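You operate a simulated robot arm through the tools that you are given. There is no shell and no other tool.

Carry out the task below with a simulated robot arm. There is one attempt and no reset: what you move stays moved.

## Task
Lay the drive belt over both pulleys of the skid pump and tension it.
Fine: wind the belt crank till the pointer stands on the green band, then shut the belt cover, fingers clear, and turn its knob tight.

The check looks at the end state, three seconds after you hand in, the way a careful person would. Anything else that was tipped, shoved, dropped, spilled or broken makes it a failure. A push-on lid holds only when it is set on centred and level and pressed home; a screw cap is set on level and turned clockwise until tight.

## Robot
A 6-joint arm with a two-finger parallel gripper, fixed in place. Base frame: the origin is at the foot of the arm, x ahead of it, y to its left, z up. Readings come in m, degrees, newtons and seconds.
With the tool pointing down near the work surface it reaches from about 0.18 to 0.74 m from the base axis. Its first joint turns from -166.0 to 166.0 degrees. Payload 3.91 kg.
The tool frame sits at the grasp point between the pads (the TCP): z along the fingers, y along the line on which they close. The tips reach 0.03 m beyond it. The gripper opens to 0.11 m. The fingers are 0.02 m wide and 0.01 m thick; the gripper's body (0.048 by 0.112 m) begins 0.055 m behind the TCP.
Orientation is that of the tool frame in the base frame, as [roll, pitch, yaw] about the fixed x, y, z axes, in that order (R = Rz(yaw) Ry(pitch) Rx(roll)). With the fingers straight down and closing along the base's y, the tool's x points along the base's -x, its y along +y and its z along -z.

## Interface
- The arm moves only by the tool jog_arm. Its argument "commands" is a list of rows, each an object of numbers (a shift or turn left out is 0, a gripper value left out holds the last): "dx", "dy", "dz": the shift along the tool's x, y, z in cm; "ax", "ay", "az": the turn, a rotation vector about the tool's x, y, z in degrees; "jaw": the gripper command, from -1 (shut) to 1 (fully open), values between in proportion. In form: [{"dx": .., "dy": .., "dz": .., "ax": .., "ay": .., "az": .., "jaw": ..}, ...]. A call has 1 to 20 rows; each row shifts and turns the commanded pose from where the row before left it, along the tool's axes as they then stand. Each row takes 0.2 s and may step no farther than 0.05 m and 8.6 degrees from the row before; otherwise, or with a gripper value out of range, the whole call is refused. Where a pose cannot be reached the arm comes as near as it can. A force on the tool above 90 N (or 10 N above the force at the start of the call, whichever is more), or a blocked arm, ends the call early, and 0.2 s more pass. The fingers move at their own pace (about 0.045 m/s each) and stop on an object; they squeeze with about 33 N. The grip force told is the motor's: it shows also when the fingers shut on nothing. Time passes only in rows, and 0.2 s behind the last, so rows that do not move let the fingers close. It gives the time, the measured TCP pose, the force on the tool (base axes), the opening and the grip force at its end, in the units of the frame above (readings bear some noise), with the torque about the TCP (base axes, N m) and any sound that the robot's microphone picked up.
- Cameras (640 x 400 px; columns grow to the right, rows downward): "scene" is fixed at [0.4022, -0.4992, 1.4933]; the picture's right is [0.94, 0.34, 0.00], its down [0.19, -0.52, -0.83] and it looks along [-0.28, 0.78, -0.56] (base axes); focal length 339 px, centre (320, 200). "wrist" rides on the gripper at [0.071, 0.022, -0.107] in the tool frame; the picture's right is [-0.29, 0.96, 0.00], its down [-0.76, -0.23, -0.61] and it looks along [-0.58, -0.18, 0.79] (tool axes); focal length 243 px, centre (320, 200). There is no depth. A picture from a camera that has moved, and an enlarged one, comes with that camera's place and axes in the base frame and with its lens.
- camera(camera): a new picture of that camera. No time passes.
- lift_body(by): slides the trunk up (or, below 0, down) by that many m; the arm rides with it, the base frame stays. It gives what a move gives, with no picture.
- enlarge(camera, box): a new picture of the part [left, top, right, bottom] of that camera's present view, enlarged. No time passes.
- job_done(): hands the job in; it is judged then, once.

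Nothing tells you positions but the pictures and the camera data. Unless the task says otherwise, let go and move clear before handing in.

The tools are called after "Call:" as a command line: name --argument value ..., lists and objects as JSON in quotes. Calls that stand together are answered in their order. jog_arm: Moves the arm, as the interface text tells. Its arguments: {"type":"object","properties":{"commands":{"type":"array"}},"required":["commands"]} The other tools are called the same way: lift_body (by) slides the trunk up or down; camera (camera) takes a picture; enlarge (camera, box) takes an enlarged picture of a part of a camera's view; job_done () hands the job in.

At the start:

```text
clock: 0.0
eef_pos: [0.2732, 0.2811, 1.1582]
orientation: [-179.9, 0.0, 180.0]
contact_force: [-1.2, 0.4, -0.8]
moment: [0.01, -0.01, -0.01]
grip_width: 0.1101
finger_force: 0.1
trunk travel left (down, up): [-0.5, 0.09]
```

scene: 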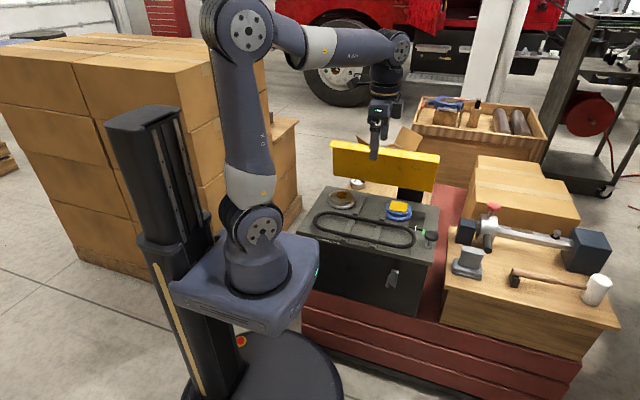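
wrist: 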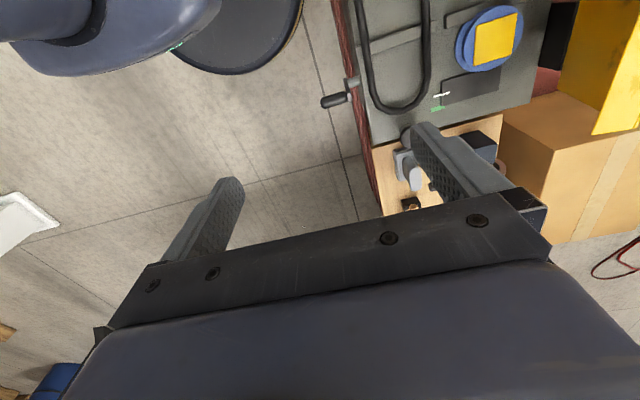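

I see a skid pump with a black belt lying on its top, two pulleys behind it, and a yellow cover standing open; a crank is on the front. I'll look closer before moving.

Call:
enlarge --camera "scene" --box '[290, 130, 450, 230]'

Call:
enlarge --camera "scene" --box '[290, 200, 450, 300]'

Call:
enlarge --camera "wrist" --box '[310, 0, 640, 206]'

```text
4.00 times, centred on (370, 180) of scene
camera zoom: at [0.4022, -0.4992, 1.4933], right [0.94, 0.34, 0.0], down [0.19, -0.52, -0.83], along [-0.28, 0.78, -0.56], focal length 1354 px, centre (120, 280)
```

zoom: 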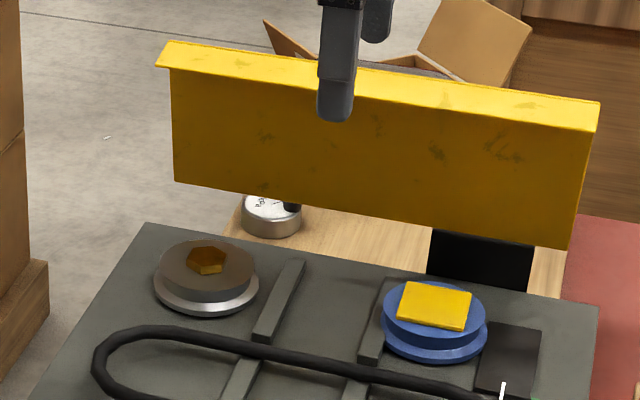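

```text
4.00 times, centred on (370, 250) of scene
camera zoom: at [0.4022, -0.4992, 1.4933], right [0.94, 0.34, 0.0], down [0.19, -0.52, -0.83], along [-0.28, 0.78, -0.56], focal length 1354 px, centre (120, 0)
```

zoom: 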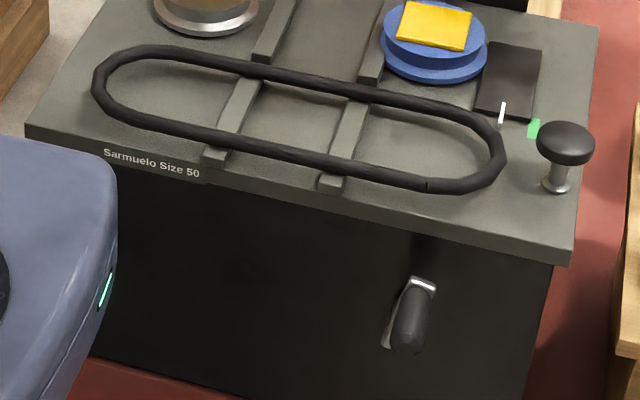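

```text
1.94 times, centred on (475, 103) of wrist
camera zoom: at [0.2018, 0.3027, 1.2672], right [0.29, 0.96, 0.0], down [0.76, -0.23, 0.61], along [0.58, -0.18, -0.79], focal length 470 px, centre (19, 388)
```

zoom: 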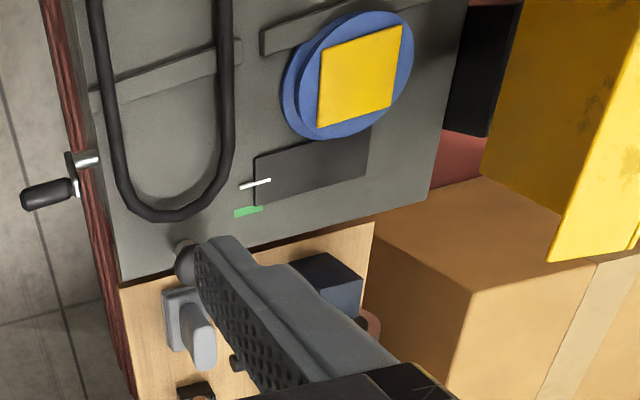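

The pump plate sits at about z=0.737, spanning x 0–0.47 and y 0.355–0.68, with pulleys near (0.105,0.57) and (0.329,0.57). The cover stands upright at y≈0.68. I'll move the wrist camera for better views before touching anything.

Call:
jog_arm --commands '[{"dx": 2.5, "dy": 3, "dz": 0}, {"dx": 2.5, "dy": 3, "dz": 0}, {"dx": 2.5, "dy": 3, "dz": 0}, {"dx": 2.5, "dy": 3, "dz": 0}, {"dx": 2.5, "dy": 3, "dz": 0}]'

Call:
camera --camera "wrist"

Call:
camera --camera "scene"

```text
clock: 1.2
eef_pos: [0.147, 0.4292, 1.1573]
orientation: [-180.0, 0.0, -179.9]
contact_force: [0.3, 0.6, -1.0]
moment: [0.02, -0.01, -0.01]
grip_width: 0.1102
finger_force: 0.0
trunk travel left (down, up): [-0.5, 0.09]
```

```text
taken
camera wrist: at [0.0754, 0.451, 1.2659], right [0.29, 0.96, 0.0], down [0.76, -0.23, 0.61], along [0.58, -0.18, -0.79], focal length 243 px, centre (320, 200)
```

wrist: 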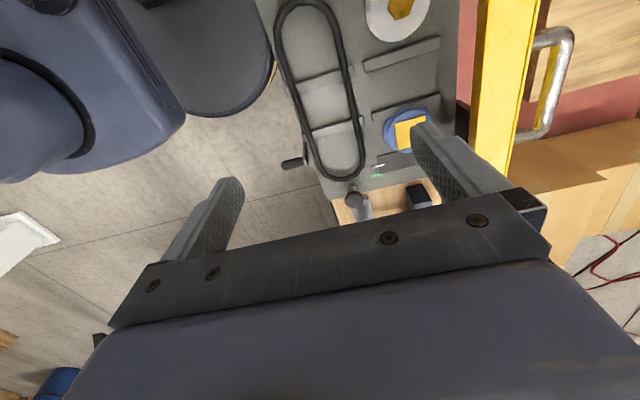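

```text
taken
```

scene: 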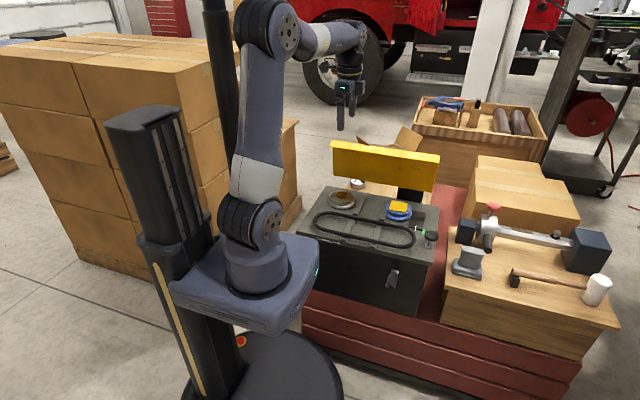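

The cover has a U-handle on its back (outer) face. I'll enlarge for the details.

Call:
enlarge --camera "wrist" --box '[340, 0, 600, 162]'

Call:
enlarge --camera "wrist" --box '[260, 100, 440, 220]'

Call:
enlarge --camera "scene" --box '[385, 185, 449, 225]'

Call:
enlarge --camera "scene" --box '[320, 130, 448, 210]'

Call:
enlarge --camera "scene" --box '[370, 205, 450, 255]'

```text
2.46 times, centred on (470, 81) of wrist
camera zoom: at [0.0754, 0.451, 1.2659], right [0.29, 0.96, 0.0], down [0.76, -0.23, 0.61], along [0.58, -0.18, -0.79], focal length 597 px, centre (-49, 493)
```

zoom: 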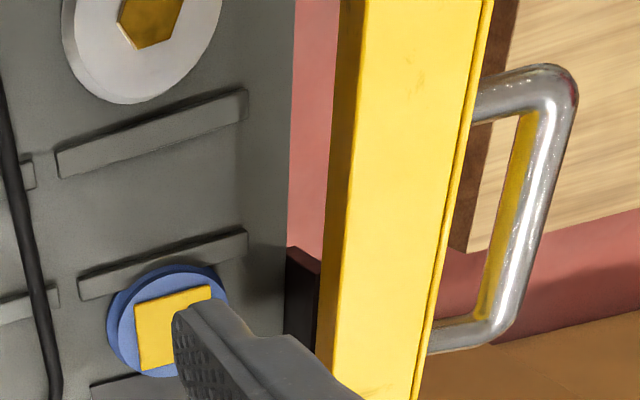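

```text
3.33 times, centred on (350, 160) of wrist
camera zoom: at [0.0754, 0.451, 1.2659], right [0.29, 0.96, 0.0], down [0.76, -0.23, 0.61], along [0.58, -0.18, -0.79], focal length 809 px, centre (220, 333)
```

zoom: 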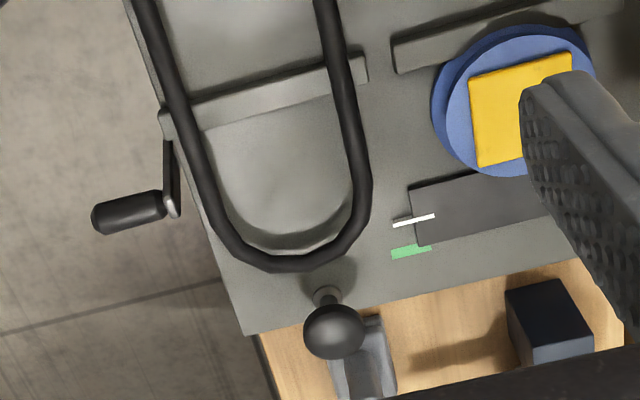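

```text
10.00 times, centred on (417, 205) of scene
camera zoom: at [0.4022, -0.4992, 1.4933], right [0.94, 0.34, 0.0], down [0.19, -0.52, -0.83], along [-0.28, 0.78, -0.56], focal length 3386 px, centre (-650, 150)
```

zoom: 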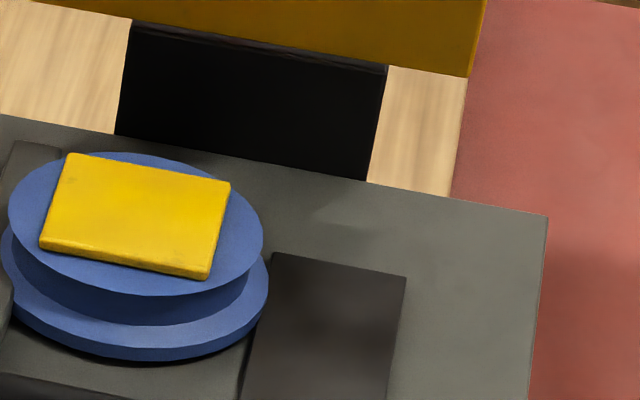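

```text
5.00 times, centred on (384, 170) of scene
camera zoom: at [0.4022, -0.4992, 1.4933], right [0.94, 0.34, 0.0], down [0.19, -0.52, -0.83], along [-0.28, 0.78, -0.56], focal length 1693 px, centre (0, 350)
```

zoom: 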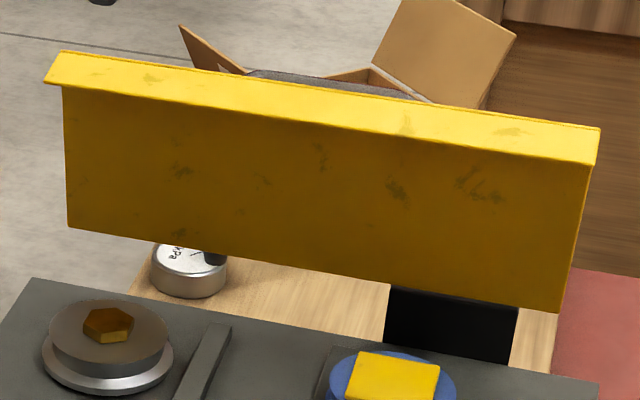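

```text
8.00 times, centred on (410, 230) of scene
camera zoom: at [0.4022, -0.4992, 1.4933], right [0.94, 0.34, 0.0], down [0.19, -0.52, -0.83], along [-0.28, 0.78, -0.56], focal length 2709 px, centre (-400, -40)
```

zoom: 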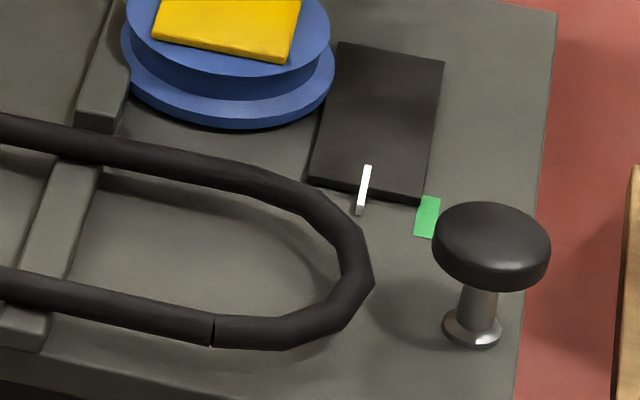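

The blue pulley is on a slider with a white pointer about 2.7 cm short of the green band; the front crank moves it. I'll turn the tool so the camera sits on the robot side and looks toward the pulleys and cover.

Call:
jog_arm --commands '[{"az": -8.2, "dz": 1}, {"az": -8.2, "dz": 1}, {"az": -8.2, "dz": 1}, {"az": -8.2, "dz": 1}, {"az": -8.2, "dz": 1}, {"az": -8.2, "dz": 1}, {"az": -8.2, "dz": 1}, {"az": -8.2, "dz": 1}, {"az": -8.2, "dz": 1}, {"az": -8.2, "dz": 1}, {"az": -8, "dz": 1}]'

Call:
camera --camera "wrist"

```text
clock: 3.6
eef_pos: [0.1477, 0.4292, 1.049]
orientation: [-179.9, 0.0, -89.8]
contact_force: [-0.2, 0.2, -1.0]
moment: [-0.05, 0.03, 0.01]
grip_width: 0.1101
finger_force: 0.1
trunk travel left (down, up): [-0.5, 0.09]
```

```text
taken
camera wrist: at [0.1263, 0.3596, 1.1569], right [-0.96, 0.29, 0.0], down [0.23, 0.76, 0.61], along [0.17, 0.58, -0.79], focal length 243 px, centre (320, 200)
```

wrist: 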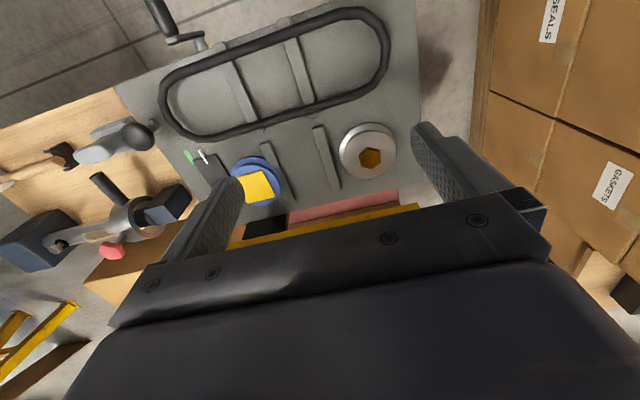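

The view now looks toward +y with the belt and pulleys visible. I'll enlarge to measure them.

Call:
enlarge --camera "wrist" --box '[140, 0, 460, 200]'

Call:
enlarge --camera "wrist" --box '[130, 0, 290, 100]'

```text
2.00 times, centred on (300, 100) of wrist
camera zoom: at [0.1263, 0.3596, 1.1569], right [-0.96, 0.29, 0.0], down [0.23, 0.76, 0.61], along [0.17, 0.58, -0.79], focal length 485 px, centre (360, 400)
```

zoom: 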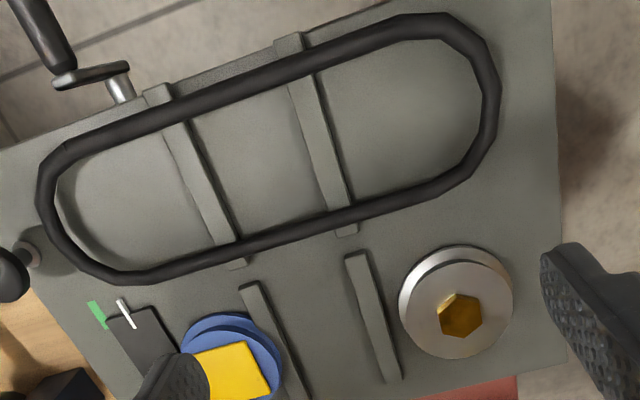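

```text
4.00 times, centred on (210, 50) of wrist
camera zoom: at [0.1263, 0.3596, 1.1569], right [-0.96, 0.29, 0.0], down [0.23, 0.76, 0.61], along [0.17, 0.58, -0.79], focal length 970 px, centre (760, 800)
```

zoom: 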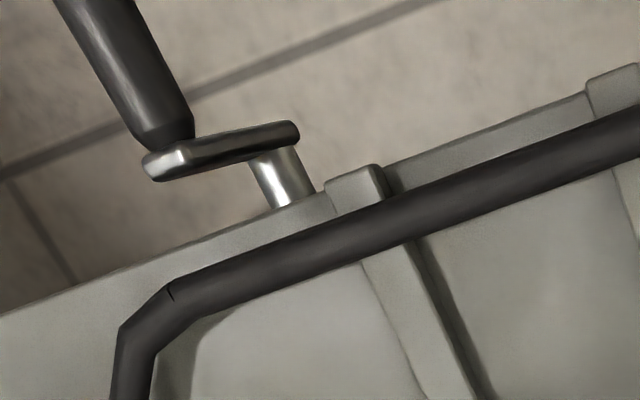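

Belt: outer loop about x 0.044–0.413, y 0.366–0.482 and about 12 mm thick, resting on low ribs. I'll come down above its left end (x≈0.049, y≈0.425) with the fingers closing along x, partly open.

Call:
jog_arm --commands '[{"dy": 2, "dz": 4.3, "dx": 0.4, "jaw": 0.0}, {"dy": 2, "dz": 4.3}, {"dy": 2, "dz": 4.3}, {"dy": 2, "dz": 4.3}, {"dy": 1.9, "dz": 4.3}, {}]'

Call:
camera --camera "wrist"

Call:
camera --camera "scene"

```text
clock: 5.0
eef_pos: [0.0501, 0.4271, 0.8348]
orientation: [-180.0, 0.0, -89.9]
contact_force: [-0.1, -0.2, 0.2]
moment: [0.0, -0.01, 0.0]
grip_width: 0.0553
finger_force: 0.1
trunk travel left (down, up): [-0.5, 0.09]
```

```text
taken
camera wrist: at [0.029, 0.3577, 0.9428], right [-0.96, 0.29, 0.0], down [0.23, 0.76, 0.61], along [0.18, 0.58, -0.79], focal length 243 px, centre (320, 200)
```

wrist: 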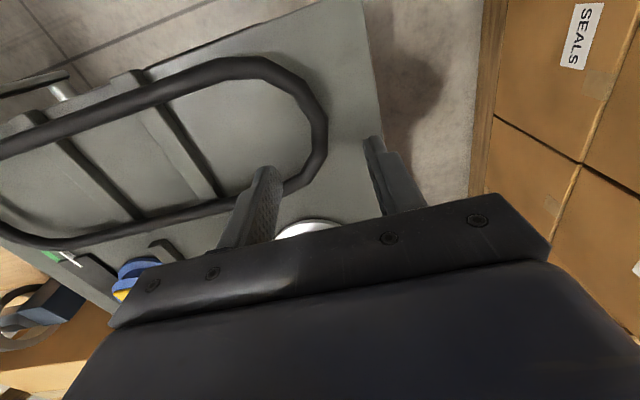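

```text
taken
```

scene: 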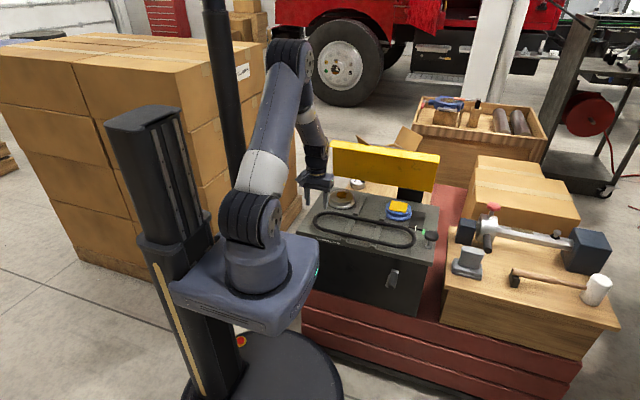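

The bar's left apex is at about (0.052, 0.426), right under the fingers. I'll descend, close and lift a few cm to see how the belt behaves.

Call:
jog_arm --commands '[{"dz": 2.2, "dy": -0.1}, {"dz": 2.2}, {"dz": 2}, {"jaw": -1}, {"jaw": -1}, {"jaw": -1}, {"jaw": -1}]'

Call:
camera --camera "wrist"

```text
clock: 6.6
eef_pos: [0.0511, 0.4263, 0.7712]
orientation: [-180.0, -0.1, -90.0]
contact_force: [-0.7, 1.1, 0.3]
moment: [-0.04, -0.01, 0.11]
grip_width: 0.0141
finger_force: 33.0
trunk travel left (down, up): [-0.5, 0.09]
```

```text
taken
camera wrist: at [0.0305, 0.3566, 0.8793], right [-0.96, 0.29, 0.0], down [0.23, 0.76, 0.61], along [0.18, 0.58, -0.79], focal length 243 px, centre (320, 200)
```

wrist: 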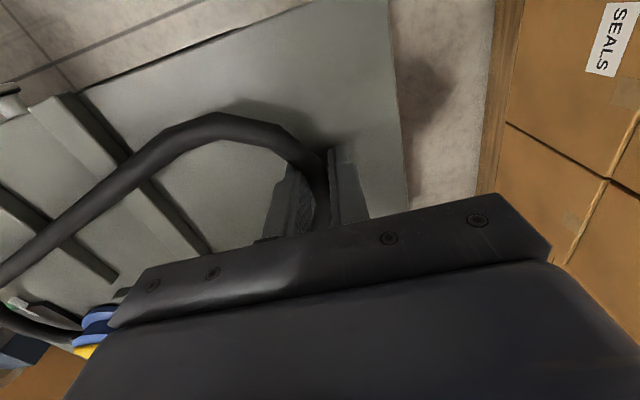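

The grip holds the belt (14 mm), but it seems to have swung. I'll check the scene.

Call:
enlarge --camera "scene" --box '[280, 150, 460, 262]'

```text
3.56 times, centred on (370, 206) of scene
camera zoom: at [0.4022, -0.4992, 1.4933], right [0.94, 0.34, 0.0], down [0.19, -0.52, -0.83], along [-0.28, 0.78, -0.56], focal length 1204 px, centre (142, 179)
```

zoom: 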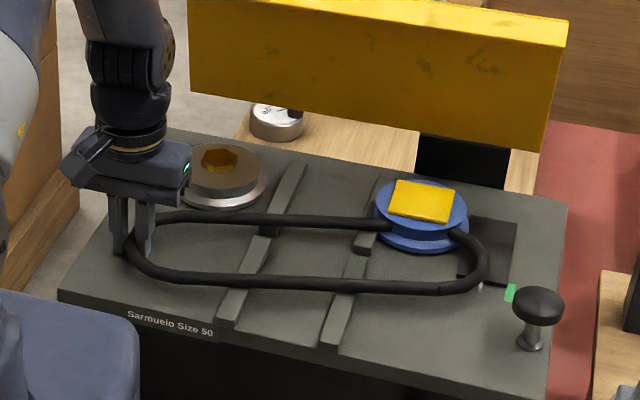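

Call:
enlarge --camera "scene" --box '[375, 190, 439, 230]'

Call:
enlarge --camera "scene" --box '[300, 180, 380, 230]'

```text
10.00 times, centred on (407, 210) of scene
camera zoom: at [0.4022, -0.4992, 1.4933], right [0.94, 0.34, 0.0], down [0.19, -0.52, -0.83], along [-0.28, 0.78, -0.56], focal length 3386 px, centre (-550, 100)
```

zoom: 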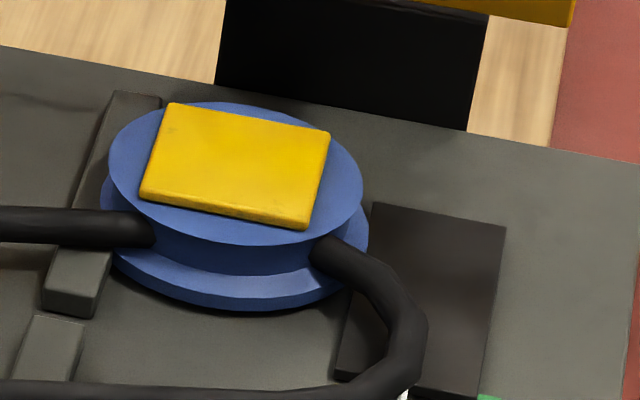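

```text
8.00 times, centred on (340, 205) of scene
camera zoom: at [0.4022, -0.4992, 1.4933], right [0.94, 0.34, 0.0], down [0.19, -0.52, -0.83], along [-0.28, 0.78, -0.56], focal length 2709 px, centre (160, 160)
```

zoom: 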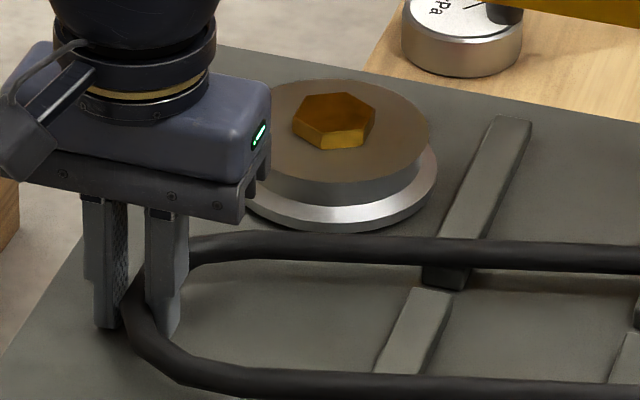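

The belt behaves as a stiff loop and swung about 15° when pinched, overlapping the blue pulley. I'll rotate it back straight, then lift slightly to see whether it stays level.

Call:
jog_arm --commands '[{"az": 5}, {"az": 5}, {"az": 5}, {}, {"dz": -1}, {"dz": -1}, {}]'

Call:
enlarge --camera "scene" --box '[280, 150, 460, 262]'

Call:
camera --camera "wrist"

```text
clock: 8.2
eef_pos: [0.0493, 0.4254, 0.7901]
orientation: [-180.0, -0.1, -104.9]
contact_force: [0.7, 0.1, -1.1]
moment: [0.01, 0.2, 0.02]
grip_width: 0.0136
finger_force: 32.8
trunk travel left (down, up): [-0.5, 0.09]
```

```text
3.56 times, centred on (370, 206) of scene
camera zoom: at [0.4022, -0.4992, 1.4933], right [0.94, 0.34, 0.0], down [0.19, -0.52, -0.83], along [-0.28, 0.78, -0.56], focal length 1204 px, centre (142, 179)
```

zoom: 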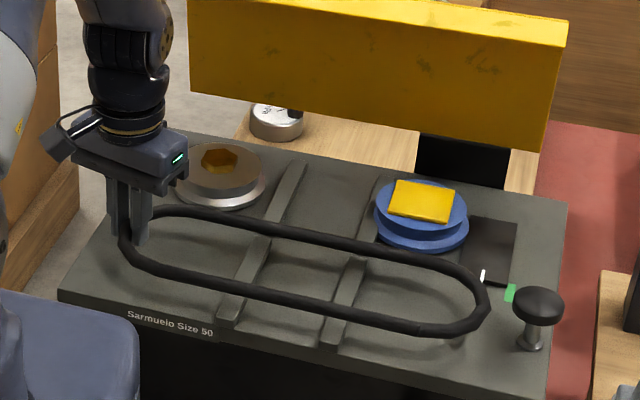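

```text
taken
camera wrist: at [0.0109, 0.3637, 0.8983], right [-0.85, 0.53, 0.0], down [0.42, 0.68, 0.61], along [0.32, 0.52, -0.79], focal length 243 px, centre (320, 200)
```

wrist: 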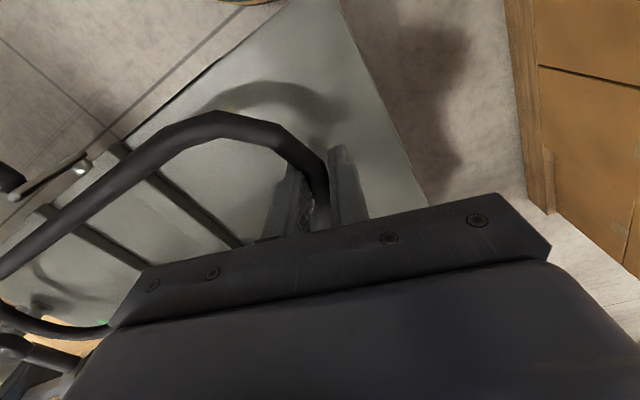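

The belt lifts rigidly and level (about 0.11 kg). Pinching the middle of the straight side will keep the fingers away from the pulleys when placing, so I'll set it back down and release.

Call:
jog_arm --commands '[{"dz": 1}, {"dz": 0.9}, {"jaw": 0}, {"jaw": 0}, {"jaw": 0}, {"dz": -4}, {"dz": -4}, {"dz": -4}]'

Call:
enlarge --camera "scene" --box '[280, 150, 460, 262]'

Call:
camera --camera "wrist"

```text
clock: 10.0
eef_pos: [0.049, 0.4268, 0.8917]
orientation: [180.0, 0.0, -104.9]
contact_force: [-0.6, -0.1, 0.3]
moment: [0.0, 0.04, -0.02]
grip_width: 0.0551
finger_force: 0.0
trunk travel left (down, up): [-0.5, 0.09]
```

```text
3.56 times, centred on (370, 206) of scene
camera zoom: at [0.4022, -0.4992, 1.4933], right [0.94, 0.34, 0.0], down [0.19, -0.52, -0.83], along [-0.28, 0.78, -0.56], focal length 1204 px, centre (142, 179)
```

zoom: 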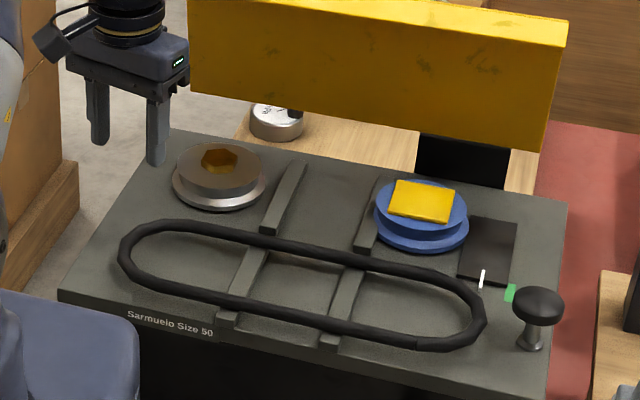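

```text
taken
camera wrist: at [0.0094, 0.3644, 1.0009], right [-0.85, 0.53, 0.0], down [0.42, 0.67, 0.61], along [0.32, 0.52, -0.79], focal length 243 px, centre (320, 200)
```

wrist: 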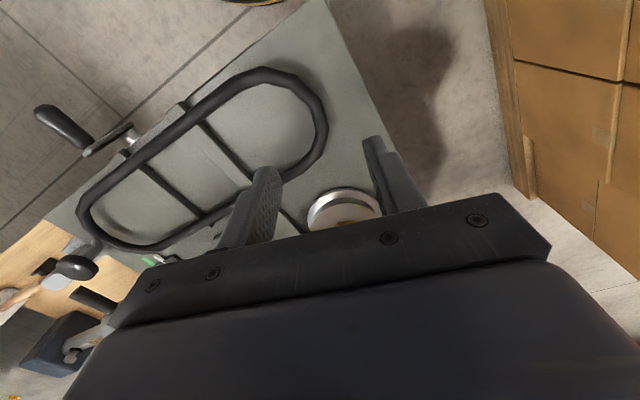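

Belt is back where it was. Now rotating so the fingers close along y, and moving above the middle of the near straight.

Call:
jog_arm --commands '[{"az": 8.33}, {"az": 8.33}, {"az": 8.33}, {"az": 8.33}, {"az": 8.33}, {"az": 8.33}, {"az": 8.33}, {"az": 8.33}, {"az": 8.36}, {"dx": -3.6, "dy": -1.1}, {"dx": -3.6, "dy": -1.1}, {"dx": -3.6, "dy": -1.1}, {"dx": -3.6, "dy": -1.0}, {"dx": -3.5, "dy": -1.0}, {"dz": 2}]'

Call:
camera --camera "wrist"

Call:
enlarge --camera "scene" --box '[280, 150, 460, 262]'

```text
clock: 13.2
eef_pos: [0.2307, 0.3733, 0.8687]
orientation: [180.0, 0.1, -179.9]
contact_force: [0.1, -0.4, 0.6]
moment: [0.04, 0.0, 0.0]
grip_width: 0.0549
finger_force: 0.0
trunk travel left (down, up): [-0.5, 0.09]
```

```text
taken
camera wrist: at [0.1589, 0.3954, 0.9775], right [0.29, 0.96, 0.0], down [0.76, -0.23, 0.61], along [0.58, -0.18, -0.79], focal length 243 px, centre (320, 200)
```

wrist: 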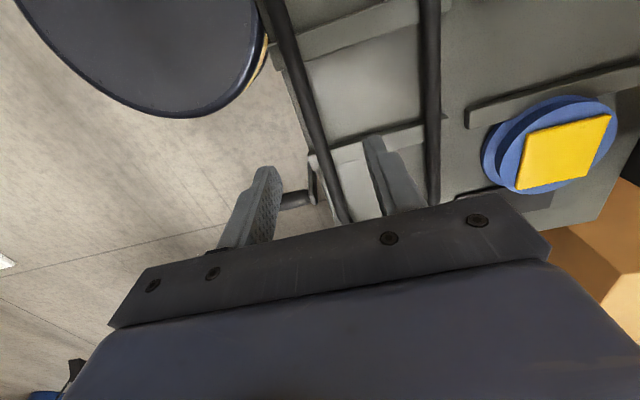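

```text
3.56 times, centred on (370, 206) of scene
camera zoom: at [0.4022, -0.4992, 1.4933], right [0.94, 0.34, 0.0], down [0.19, -0.52, -0.83], along [-0.28, 0.78, -0.56], focal length 1204 px, centre (142, 179)
```

zoom: 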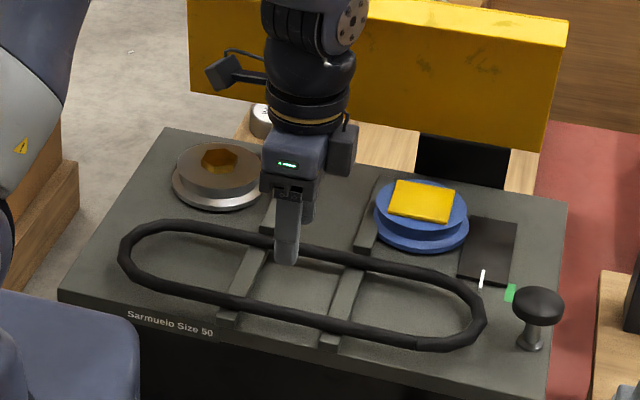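

The bar lies at y≈0.372 between the open fingers. I'll descend, pinch, and lift 6 cm.

Call:
jog_arm --commands '[{"dz": 3.3}, {"dz": 3.3}, {"dz": 3.1}, {"jaw": -1}, {"jaw": -1}, {"jaw": -1}, {"jaw": -1}, {"dz": -2}, {"dz": -2}, {"dz": -2}, {}]'

Call:
enlarge --camera "scene" --box '[280, 150, 460, 262]'

Call:
camera --camera "wrist"

```text
clock: 15.6
eef_pos: [0.2302, 0.3723, 0.8343]
orientation: [-180.0, 0.0, -180.0]
contact_force: [0.6, -0.8, -1.0]
moment: [-0.1, -0.05, 0.0]
grip_width: 0.0112
finger_force: 33.0
trunk travel left (down, up): [-0.5, 0.09]
```

```text
3.56 times, centred on (370, 206) of scene
camera zoom: at [0.4022, -0.4992, 1.4933], right [0.94, 0.34, 0.0], down [0.19, -0.52, -0.83], along [-0.28, 0.78, -0.56], focal length 1204 px, centre (142, 179)
```

zoom: 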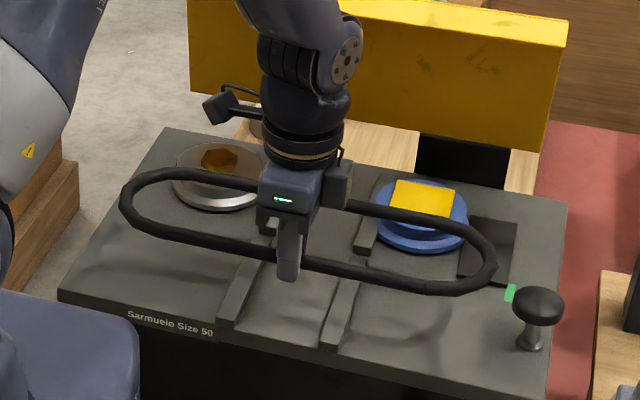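

```text
taken
camera wrist: at [0.1578, 0.3951, 0.9426], right [0.29, 0.96, 0.0], down [0.76, -0.23, 0.61], along [0.58, -0.18, -0.79], focal length 243 px, centre (320, 200)
```

wrist: 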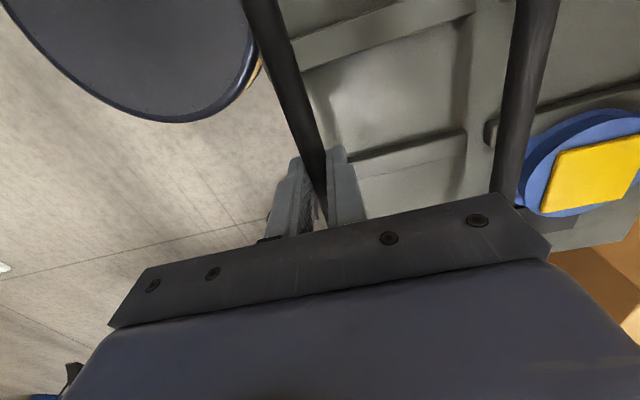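

The belt is held nearly level. I'll carry it +y by 14.8 cm, keeping it above the pulleys, and check the alignment.

Call:
jog_arm --commands '[{"dy": 3.7}, {"dy": 3.7}, {"dy": 3.7}, {"dy": 3.7}, {}]'

Call:
enlarge --camera "scene" --box '[300, 140, 450, 234]'

Call:
camera --camera "wrist"

```text
clock: 16.8
eef_pos: [0.2287, 0.5211, 0.8319]
orientation: [180.0, 0.0, 180.0]
contact_force: [0.9, 0.2, 0.1]
moment: [-0.09, -0.01, -0.01]
grip_width: 0.0113
finger_force: 33.1
trunk travel left (down, up): [-0.5, 0.09]
```

```text
4.26 times, centred on (375, 187) of scene
camera zoom: at [0.4022, -0.4992, 1.4933], right [0.94, 0.34, 0.0], down [0.19, -0.52, -0.83], along [-0.28, 0.78, -0.56], focal length 1441 px, centre (86, 255)
```

zoom: 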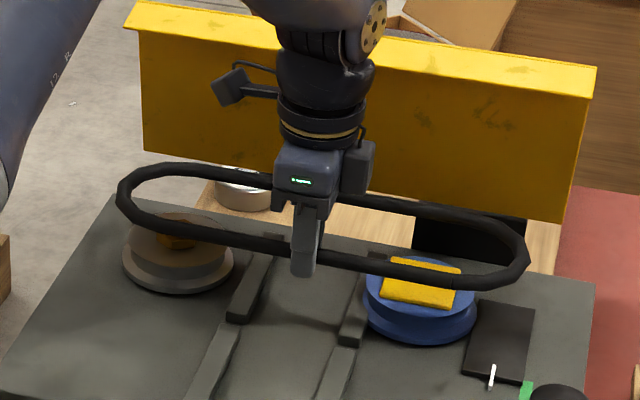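

```text
taken
camera wrist: at [0.1573, 0.5424, 0.9406], right [0.29, 0.96, 0.0], down [0.76, -0.23, 0.61], along [0.58, -0.18, -0.79], focal length 243 px, centre (320, 200)
```

wrist: 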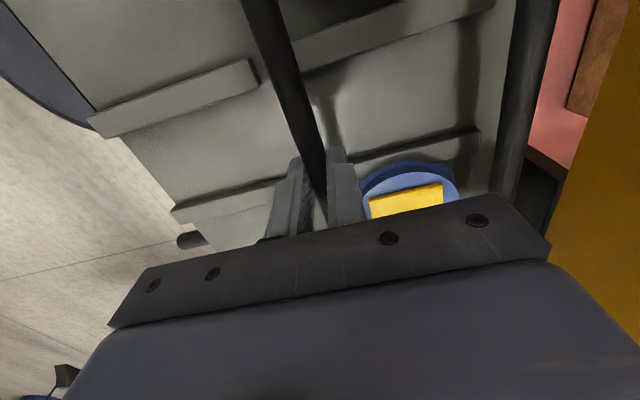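

Belt hangs above both pulleys. I'll lower to just above the pulley tops and compare alignment.

Call:
jog_arm --commands '[{"dz": 1.5, "dy": 0.1}, {"dz": 1.3}, {}]'

Call:
enlarge --camera "scene" --box '[300, 170, 380, 220]'

Call:
enlarge --camera "scene" --box '[365, 180, 445, 230]'

```text
clock: 17.6
eef_pos: [0.2272, 0.5217, 0.8042]
orientation: [179.9, -0.1, 180.0]
contact_force: [-0.3, 0.6, -1.8]
moment: [-0.09, 0.02, 0.0]
grip_width: 0.0114
finger_force: 33.4
trunk travel left (down, up): [-0.5, 0.09]
```

```text
8.00 times, centred on (340, 195) of scene
camera zoom: at [0.4022, -0.4992, 1.4933], right [0.94, 0.34, 0.0], down [0.19, -0.52, -0.83], along [-0.28, 0.78, -0.56], focal length 2709 px, centre (160, 240)
```

zoom: 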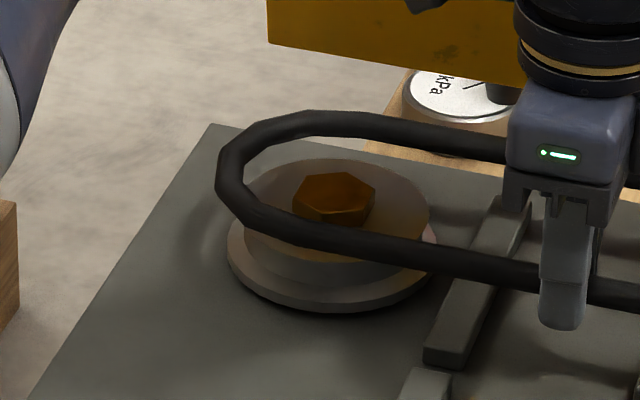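

```text
8.00 times, centred on (405, 205) of scene
camera zoom: at [0.4022, -0.4992, 1.4933], right [0.94, 0.34, 0.0], down [0.19, -0.52, -0.83], along [-0.28, 0.78, -0.56], focal length 2709 px, centre (-360, 160)
```

zoom: 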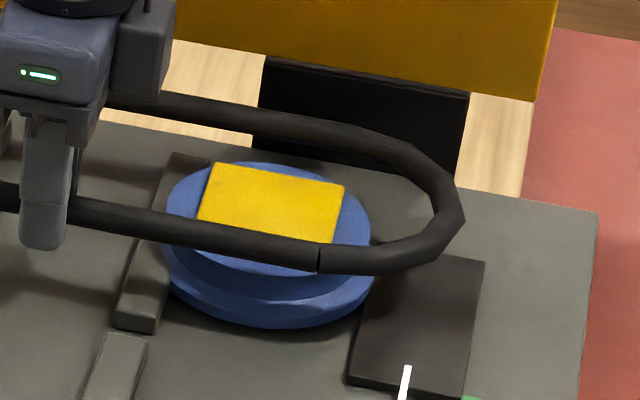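

Alignment is close: pulley line y≈0.5745, belt centre y≈0.573. I'll nudge +2 mm in y and lower gradually, watching force.

Call:
jog_arm --commands '[{"dy": 0.2, "dz": 0.5}, {"dz": 0.5}, {"dz": 0.3}, {}]'

Call:
enlarge --camera "scene" --box '[300, 170, 380, 220]'

Call:
enlarge --camera "scene" --box '[365, 180, 445, 230]'

```text
clock: 18.6
eef_pos: [0.2277, 0.5249, 0.7926]
orientation: [180.0, 0.0, 179.9]
contact_force: [-0.5, -0.1, -1.4]
moment: [-0.08, -0.01, 0.06]
grip_width: 0.0112
finger_force: 32.9
trunk travel left (down, up): [-0.5, 0.09]
```

```text
8.00 times, centred on (340, 195) of scene
camera zoom: at [0.4022, -0.4992, 1.4933], right [0.94, 0.34, 0.0], down [0.19, -0.52, -0.83], along [-0.28, 0.78, -0.56], focal length 2709 px, centre (160, 240)
```

zoom: 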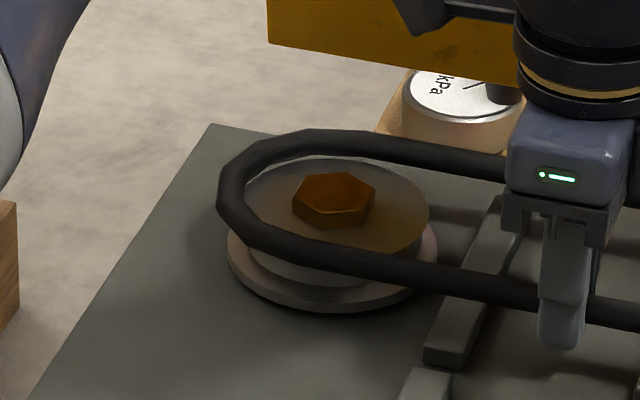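

```text
8.00 times, centred on (405, 205) of scene
camera zoom: at [0.4022, -0.4992, 1.4933], right [0.94, 0.34, 0.0], down [0.19, -0.52, -0.83], along [-0.28, 0.78, -0.56], focal length 2709 px, centre (-360, 160)
```

zoom: 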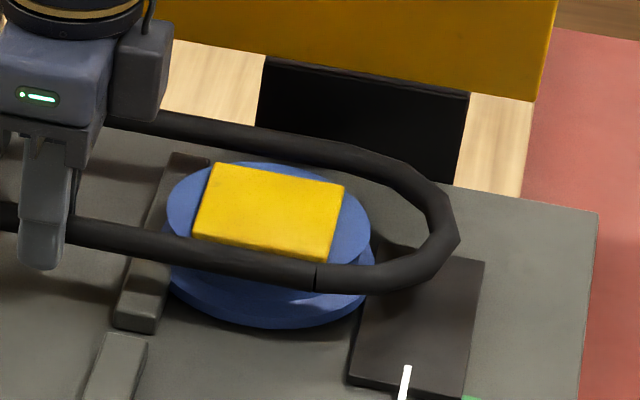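

The belt is encircling both discs cleanly with no contact force. Continuing down.

Call:
jog_arm --commands '[{"dz": 0.4}, {"dz": 0.4}, {"dz": 0.4}, {}]'

Call:
enlarge --camera "scene" --box '[300, 150, 440, 238]'

```text
clock: 19.6
eef_pos: [0.2275, 0.5236, 0.7817]
orientation: [180.0, 0.0, 180.0]
contact_force: [0.2, 0.0, -1.0]
moment: [-0.06, -0.02, 0.0]
grip_width: 0.0112
finger_force: 32.9
trunk travel left (down, up): [-0.5, 0.09]
```

```text
4.55 times, centred on (370, 194) of scene
camera zoom: at [0.4022, -0.4992, 1.4933], right [0.94, 0.34, 0.0], down [0.19, -0.52, -0.83], along [-0.28, 0.78, -0.56], focal length 1539 px, centre (93, 227)
```

zoom: 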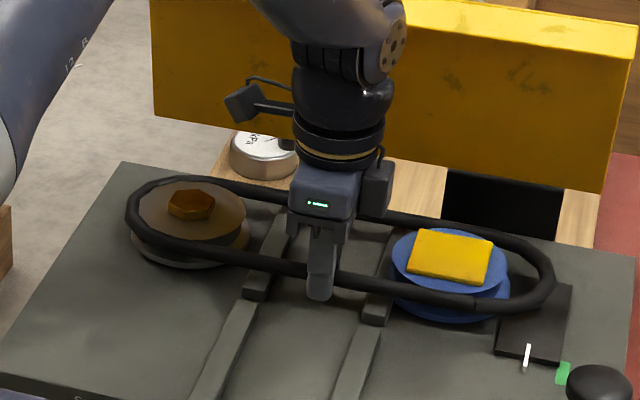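

Call:
jog_arm --commands '[{"dz": 0.4}, {"dz": 0.4}, {"dz": 0.2}, {}]'

Call:
enlarge --camera "scene" --box '[300, 170, 380, 220]'

Call:
enlarge --camera "scene" --box '[365, 180, 445, 230]'

```text
clock: 20.6
eef_pos: [0.2286, 0.5236, 0.773]
orientation: [179.8, 0.2, -180.0]
contact_force: [-0.8, -7.2, 26.8]
moment: [-0.18, 0.36, 0.02]
grip_width: 0.0114
finger_force: 33.4
trunk travel left (down, up): [-0.5, 0.09]
```

```text
8.00 times, centred on (340, 195) of scene
camera zoom: at [0.4022, -0.4992, 1.4933], right [0.94, 0.34, 0.0], down [0.19, -0.52, -0.83], along [-0.28, 0.78, -0.56], focal length 2709 px, centre (160, 240)
```

zoom: 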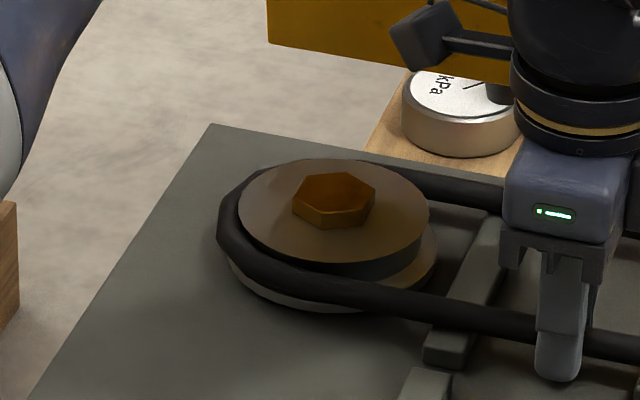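

```text
8.00 times, centred on (405, 205) of scene
camera zoom: at [0.4022, -0.4992, 1.4933], right [0.94, 0.34, 0.0], down [0.19, -0.52, -0.83], along [-0.28, 0.78, -0.56], focal length 2709 px, centre (-360, 160)
```

zoom: 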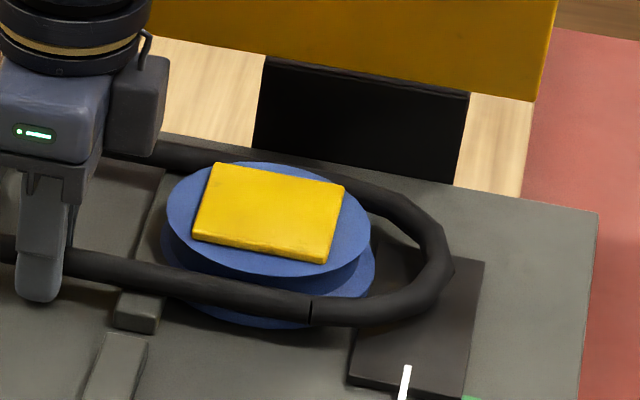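

The belt is down around both pulleys (contact 27 N means it is seated on flange/ribs). I'll ease off slightly, release, and lift away.

Call:
jog_arm --commands '[{"dz": -0.2}, {"jaw": -0.4}, {"jaw": -0.4}, {"jaw": -0.4}, {"dz": -2}, {"dz": -3}, {"dz": -4}, {"dy": -4}, {"dy": -4}, {"dy": -4}, {"dy": -4}]'

Call:
enlarge --camera "scene" --box '[300, 150, 440, 238]'

Call:
camera --camera "wrist"

```text
clock: 23.0
eef_pos: [0.2277, 0.3637, 0.8644]
orientation: [-180.0, 0.0, 180.0]
contact_force: [0.1, 0.1, 0.2]
moment: [-0.02, 0.06, -0.01]
grip_width: 0.0332
finger_force: 0.0
trunk travel left (down, up): [-0.5, 0.09]
```

```text
4.55 times, centred on (370, 194) of scene
camera zoom: at [0.4022, -0.4992, 1.4933], right [0.94, 0.34, 0.0], down [0.19, -0.52, -0.83], along [-0.28, 0.78, -0.56], focal length 1539 px, centre (93, 227)
```

zoom: 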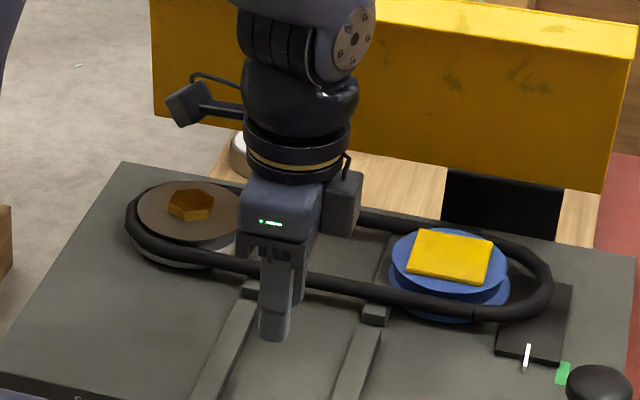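

```text
taken
camera wrist: at [0.1571, 0.385, 0.9732], right [0.29, 0.96, 0.0], down [0.76, -0.23, 0.61], along [0.58, -0.18, -0.79], focal length 243 px, centre (320, 200)
```

wrist: 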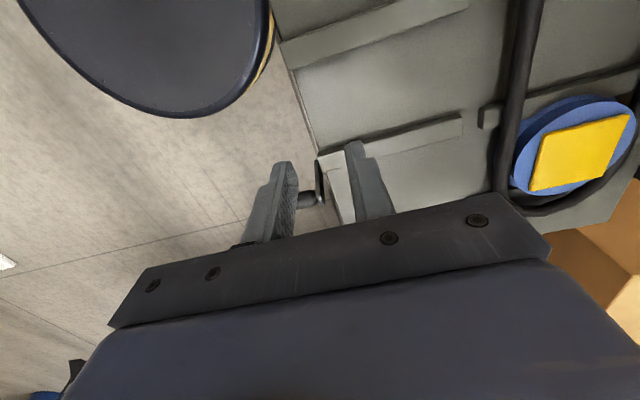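

The belt sits around both pulleys. Next is the crank on the front face; I'll look closely.

Call:
enlarge --camera "scene" --box '[360, 250, 424, 290]'

Call:
enlarge --camera "wrist" --box '[250, 120, 378, 220]'

Call:
enlarge --camera "scene" --box '[300, 170, 440, 258]'

```text
10.00 times, centred on (392, 270) of scene
camera zoom: at [0.4022, -0.4992, 1.4933], right [0.94, 0.34, 0.0], down [0.19, -0.52, -0.83], along [-0.28, 0.78, -0.56], focal length 3386 px, centre (-400, -500)
```

zoom: 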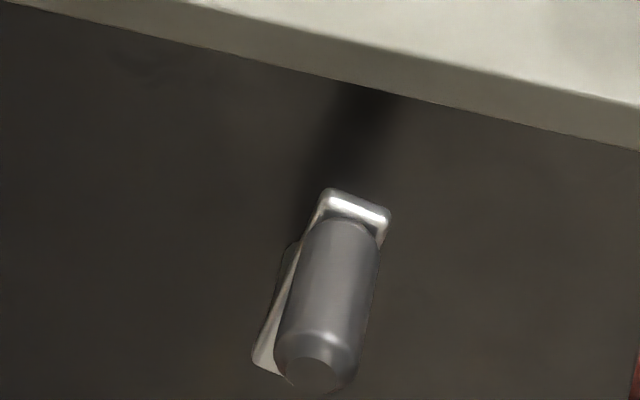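

```text
4.00 times, centred on (314, 170) of wrist
camera zoom: at [0.1571, 0.385, 0.9732], right [0.29, 0.96, 0.0], down [0.76, -0.23, 0.61], along [0.58, -0.18, -0.79], focal length 970 px, centre (344, 320)
```

zoom: 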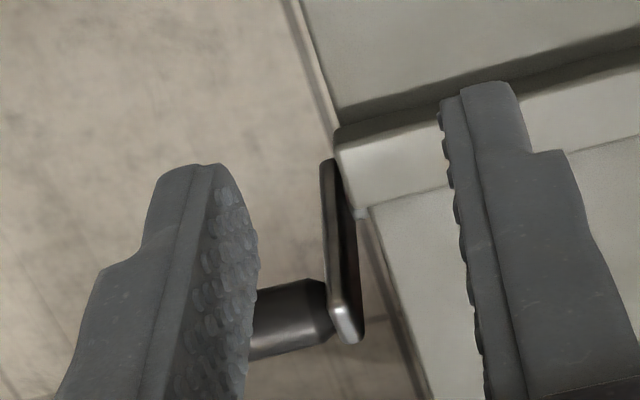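

```text
4.55 times, centred on (370, 214) of scene
camera zoom: at [0.4022, -0.4992, 1.4933], right [0.94, 0.34, 0.0], down [0.19, -0.52, -0.83], along [-0.28, 0.78, -0.56], focal length 1539 px, centre (93, 136)
```

zoom: 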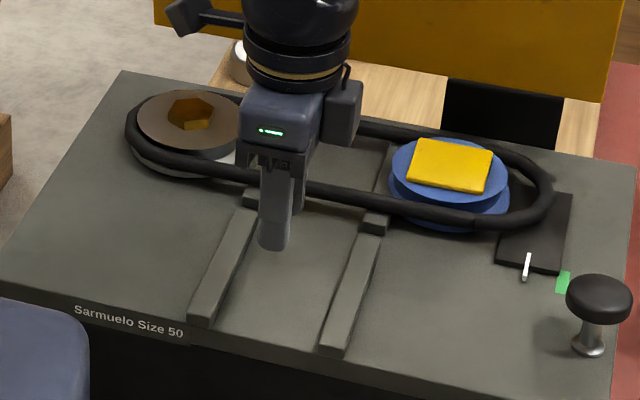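

Crank handle is at about x=0.365, y=0.257–0.31, z≈0.68, shaft near (0.35, 0.625): crank radius ≈ 6 cm. I'll move above the handle with the fingers closing along x.

Call:
jog_arm --commands '[{"dx": -3.4, "dy": -2.1}, {"dx": -3.4, "dy": -2.1}, {"dx": -3.4, "dy": -2.1}, {"dx": -3.4, "dy": -2.1}, {"az": -8.2}, {"az": -8.2}, {"az": -8.2}, {"az": -8.2}, {"az": -8.2}, {"az": -8.2}, {"az": -8.2}, {"az": -8.2}, {"az": -8.2}, {"az": -8.2}, {"az": -8, "jaw": 0}, {}]'

Call:
camera --camera "wrist"

Call:
camera --camera "scene"

```text
clock: 26.4
eef_pos: [0.3662, 0.28, 0.8617]
orientation: [-180.0, 0.0, -89.9]
contact_force: [0.4, -1.2, -0.4]
moment: [0.02, -0.01, 0.02]
grip_width: 0.0552
finger_force: 0.0
trunk travel left (down, up): [-0.5, 0.09]
```

```text
taken
camera wrist: at [0.3438, 0.2102, 0.9715], right [-0.96, 0.29, 0.0], down [0.23, 0.76, 0.61], along [0.17, 0.58, -0.79], focal length 243 px, centre (320, 200)
```

wrist: 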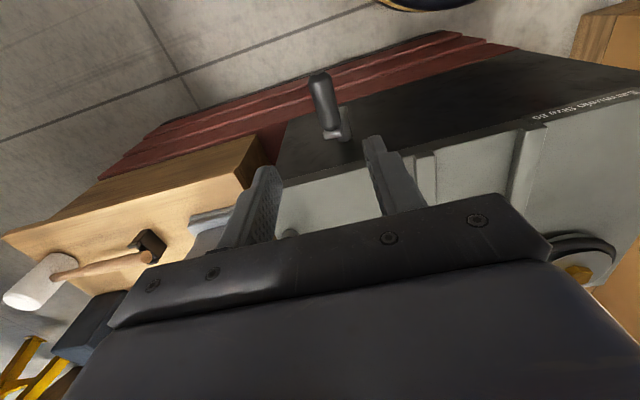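

```text
taken
```

scene: 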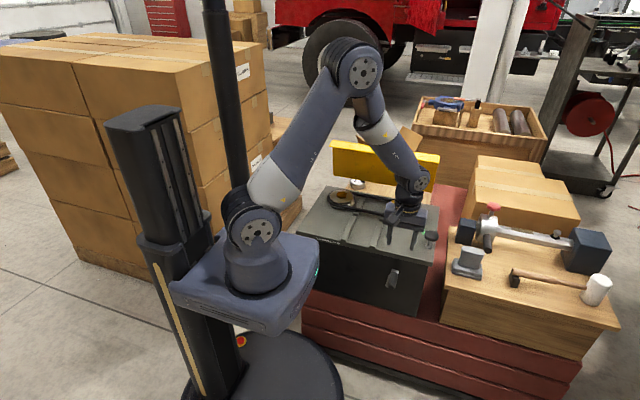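

Call:
enlarge --camera "wrist" --box '[270, 50, 398, 150]'

```text
4.00 times, centred on (334, 100) of wrist
camera zoom: at [0.3438, 0.2102, 0.9715], right [-0.96, 0.29, 0.0], down [0.23, 0.76, 0.61], along [0.17, 0.58, -0.79], focal length 970 px, centre (264, 600)
```

zoom: 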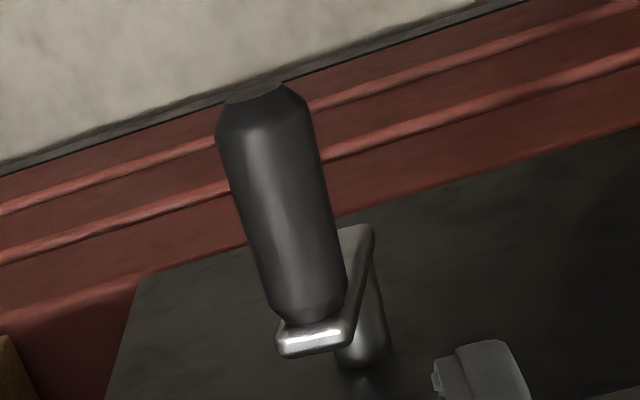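

The handle is about 23 mm thick, centred at x≈0.361, spanning y≈0.26–0.318. I'll descend around it and close.

Call:
jog_arm --commands '[{"dy": 0.5, "dz": 4.4}, {"dz": 4.4}, {"dz": 4.4}, {"dz": 4.4}, {}, {"jaw": -1}, {"jaw": -1}, {"jaw": -1}, {}]'

Call:
enlarge --camera "scene" --box '[350, 210, 446, 270]'

Call:
camera --camera "wrist"

```text
clock: 28.4
eef_pos: [0.3591, 0.2834, 0.6843]
orientation: [179.9, 0.1, -90.0]
contact_force: [1.4, 0.6, -1.0]
moment: [-0.15, -0.16, -0.41]
grip_width: 0.0247
finger_force: 44.7
trunk travel left (down, up): [-0.5, 0.09]
```

```text
6.67 times, centred on (398, 240) of scene
camera zoom: at [0.4022, -0.4992, 1.4933], right [0.94, 0.34, 0.0], down [0.19, -0.52, -0.83], along [-0.28, 0.78, -0.56], focal length 2258 px, centre (-200, -67)
```

zoom: 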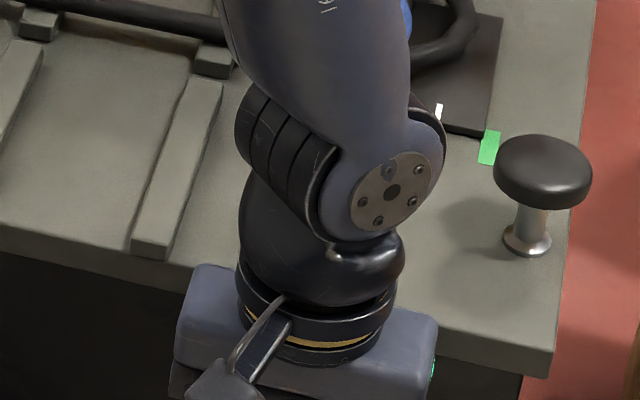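

```text
taken
camera wrist: at [0.3383, 0.2123, 0.7926], right [-0.96, 0.29, 0.0], down [0.23, 0.76, 0.61], along [0.18, 0.58, -0.79], focal length 243 px, centre (320, 200)
```

wrist: 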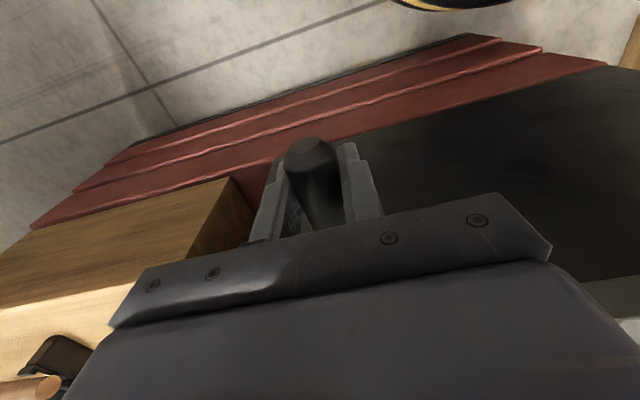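

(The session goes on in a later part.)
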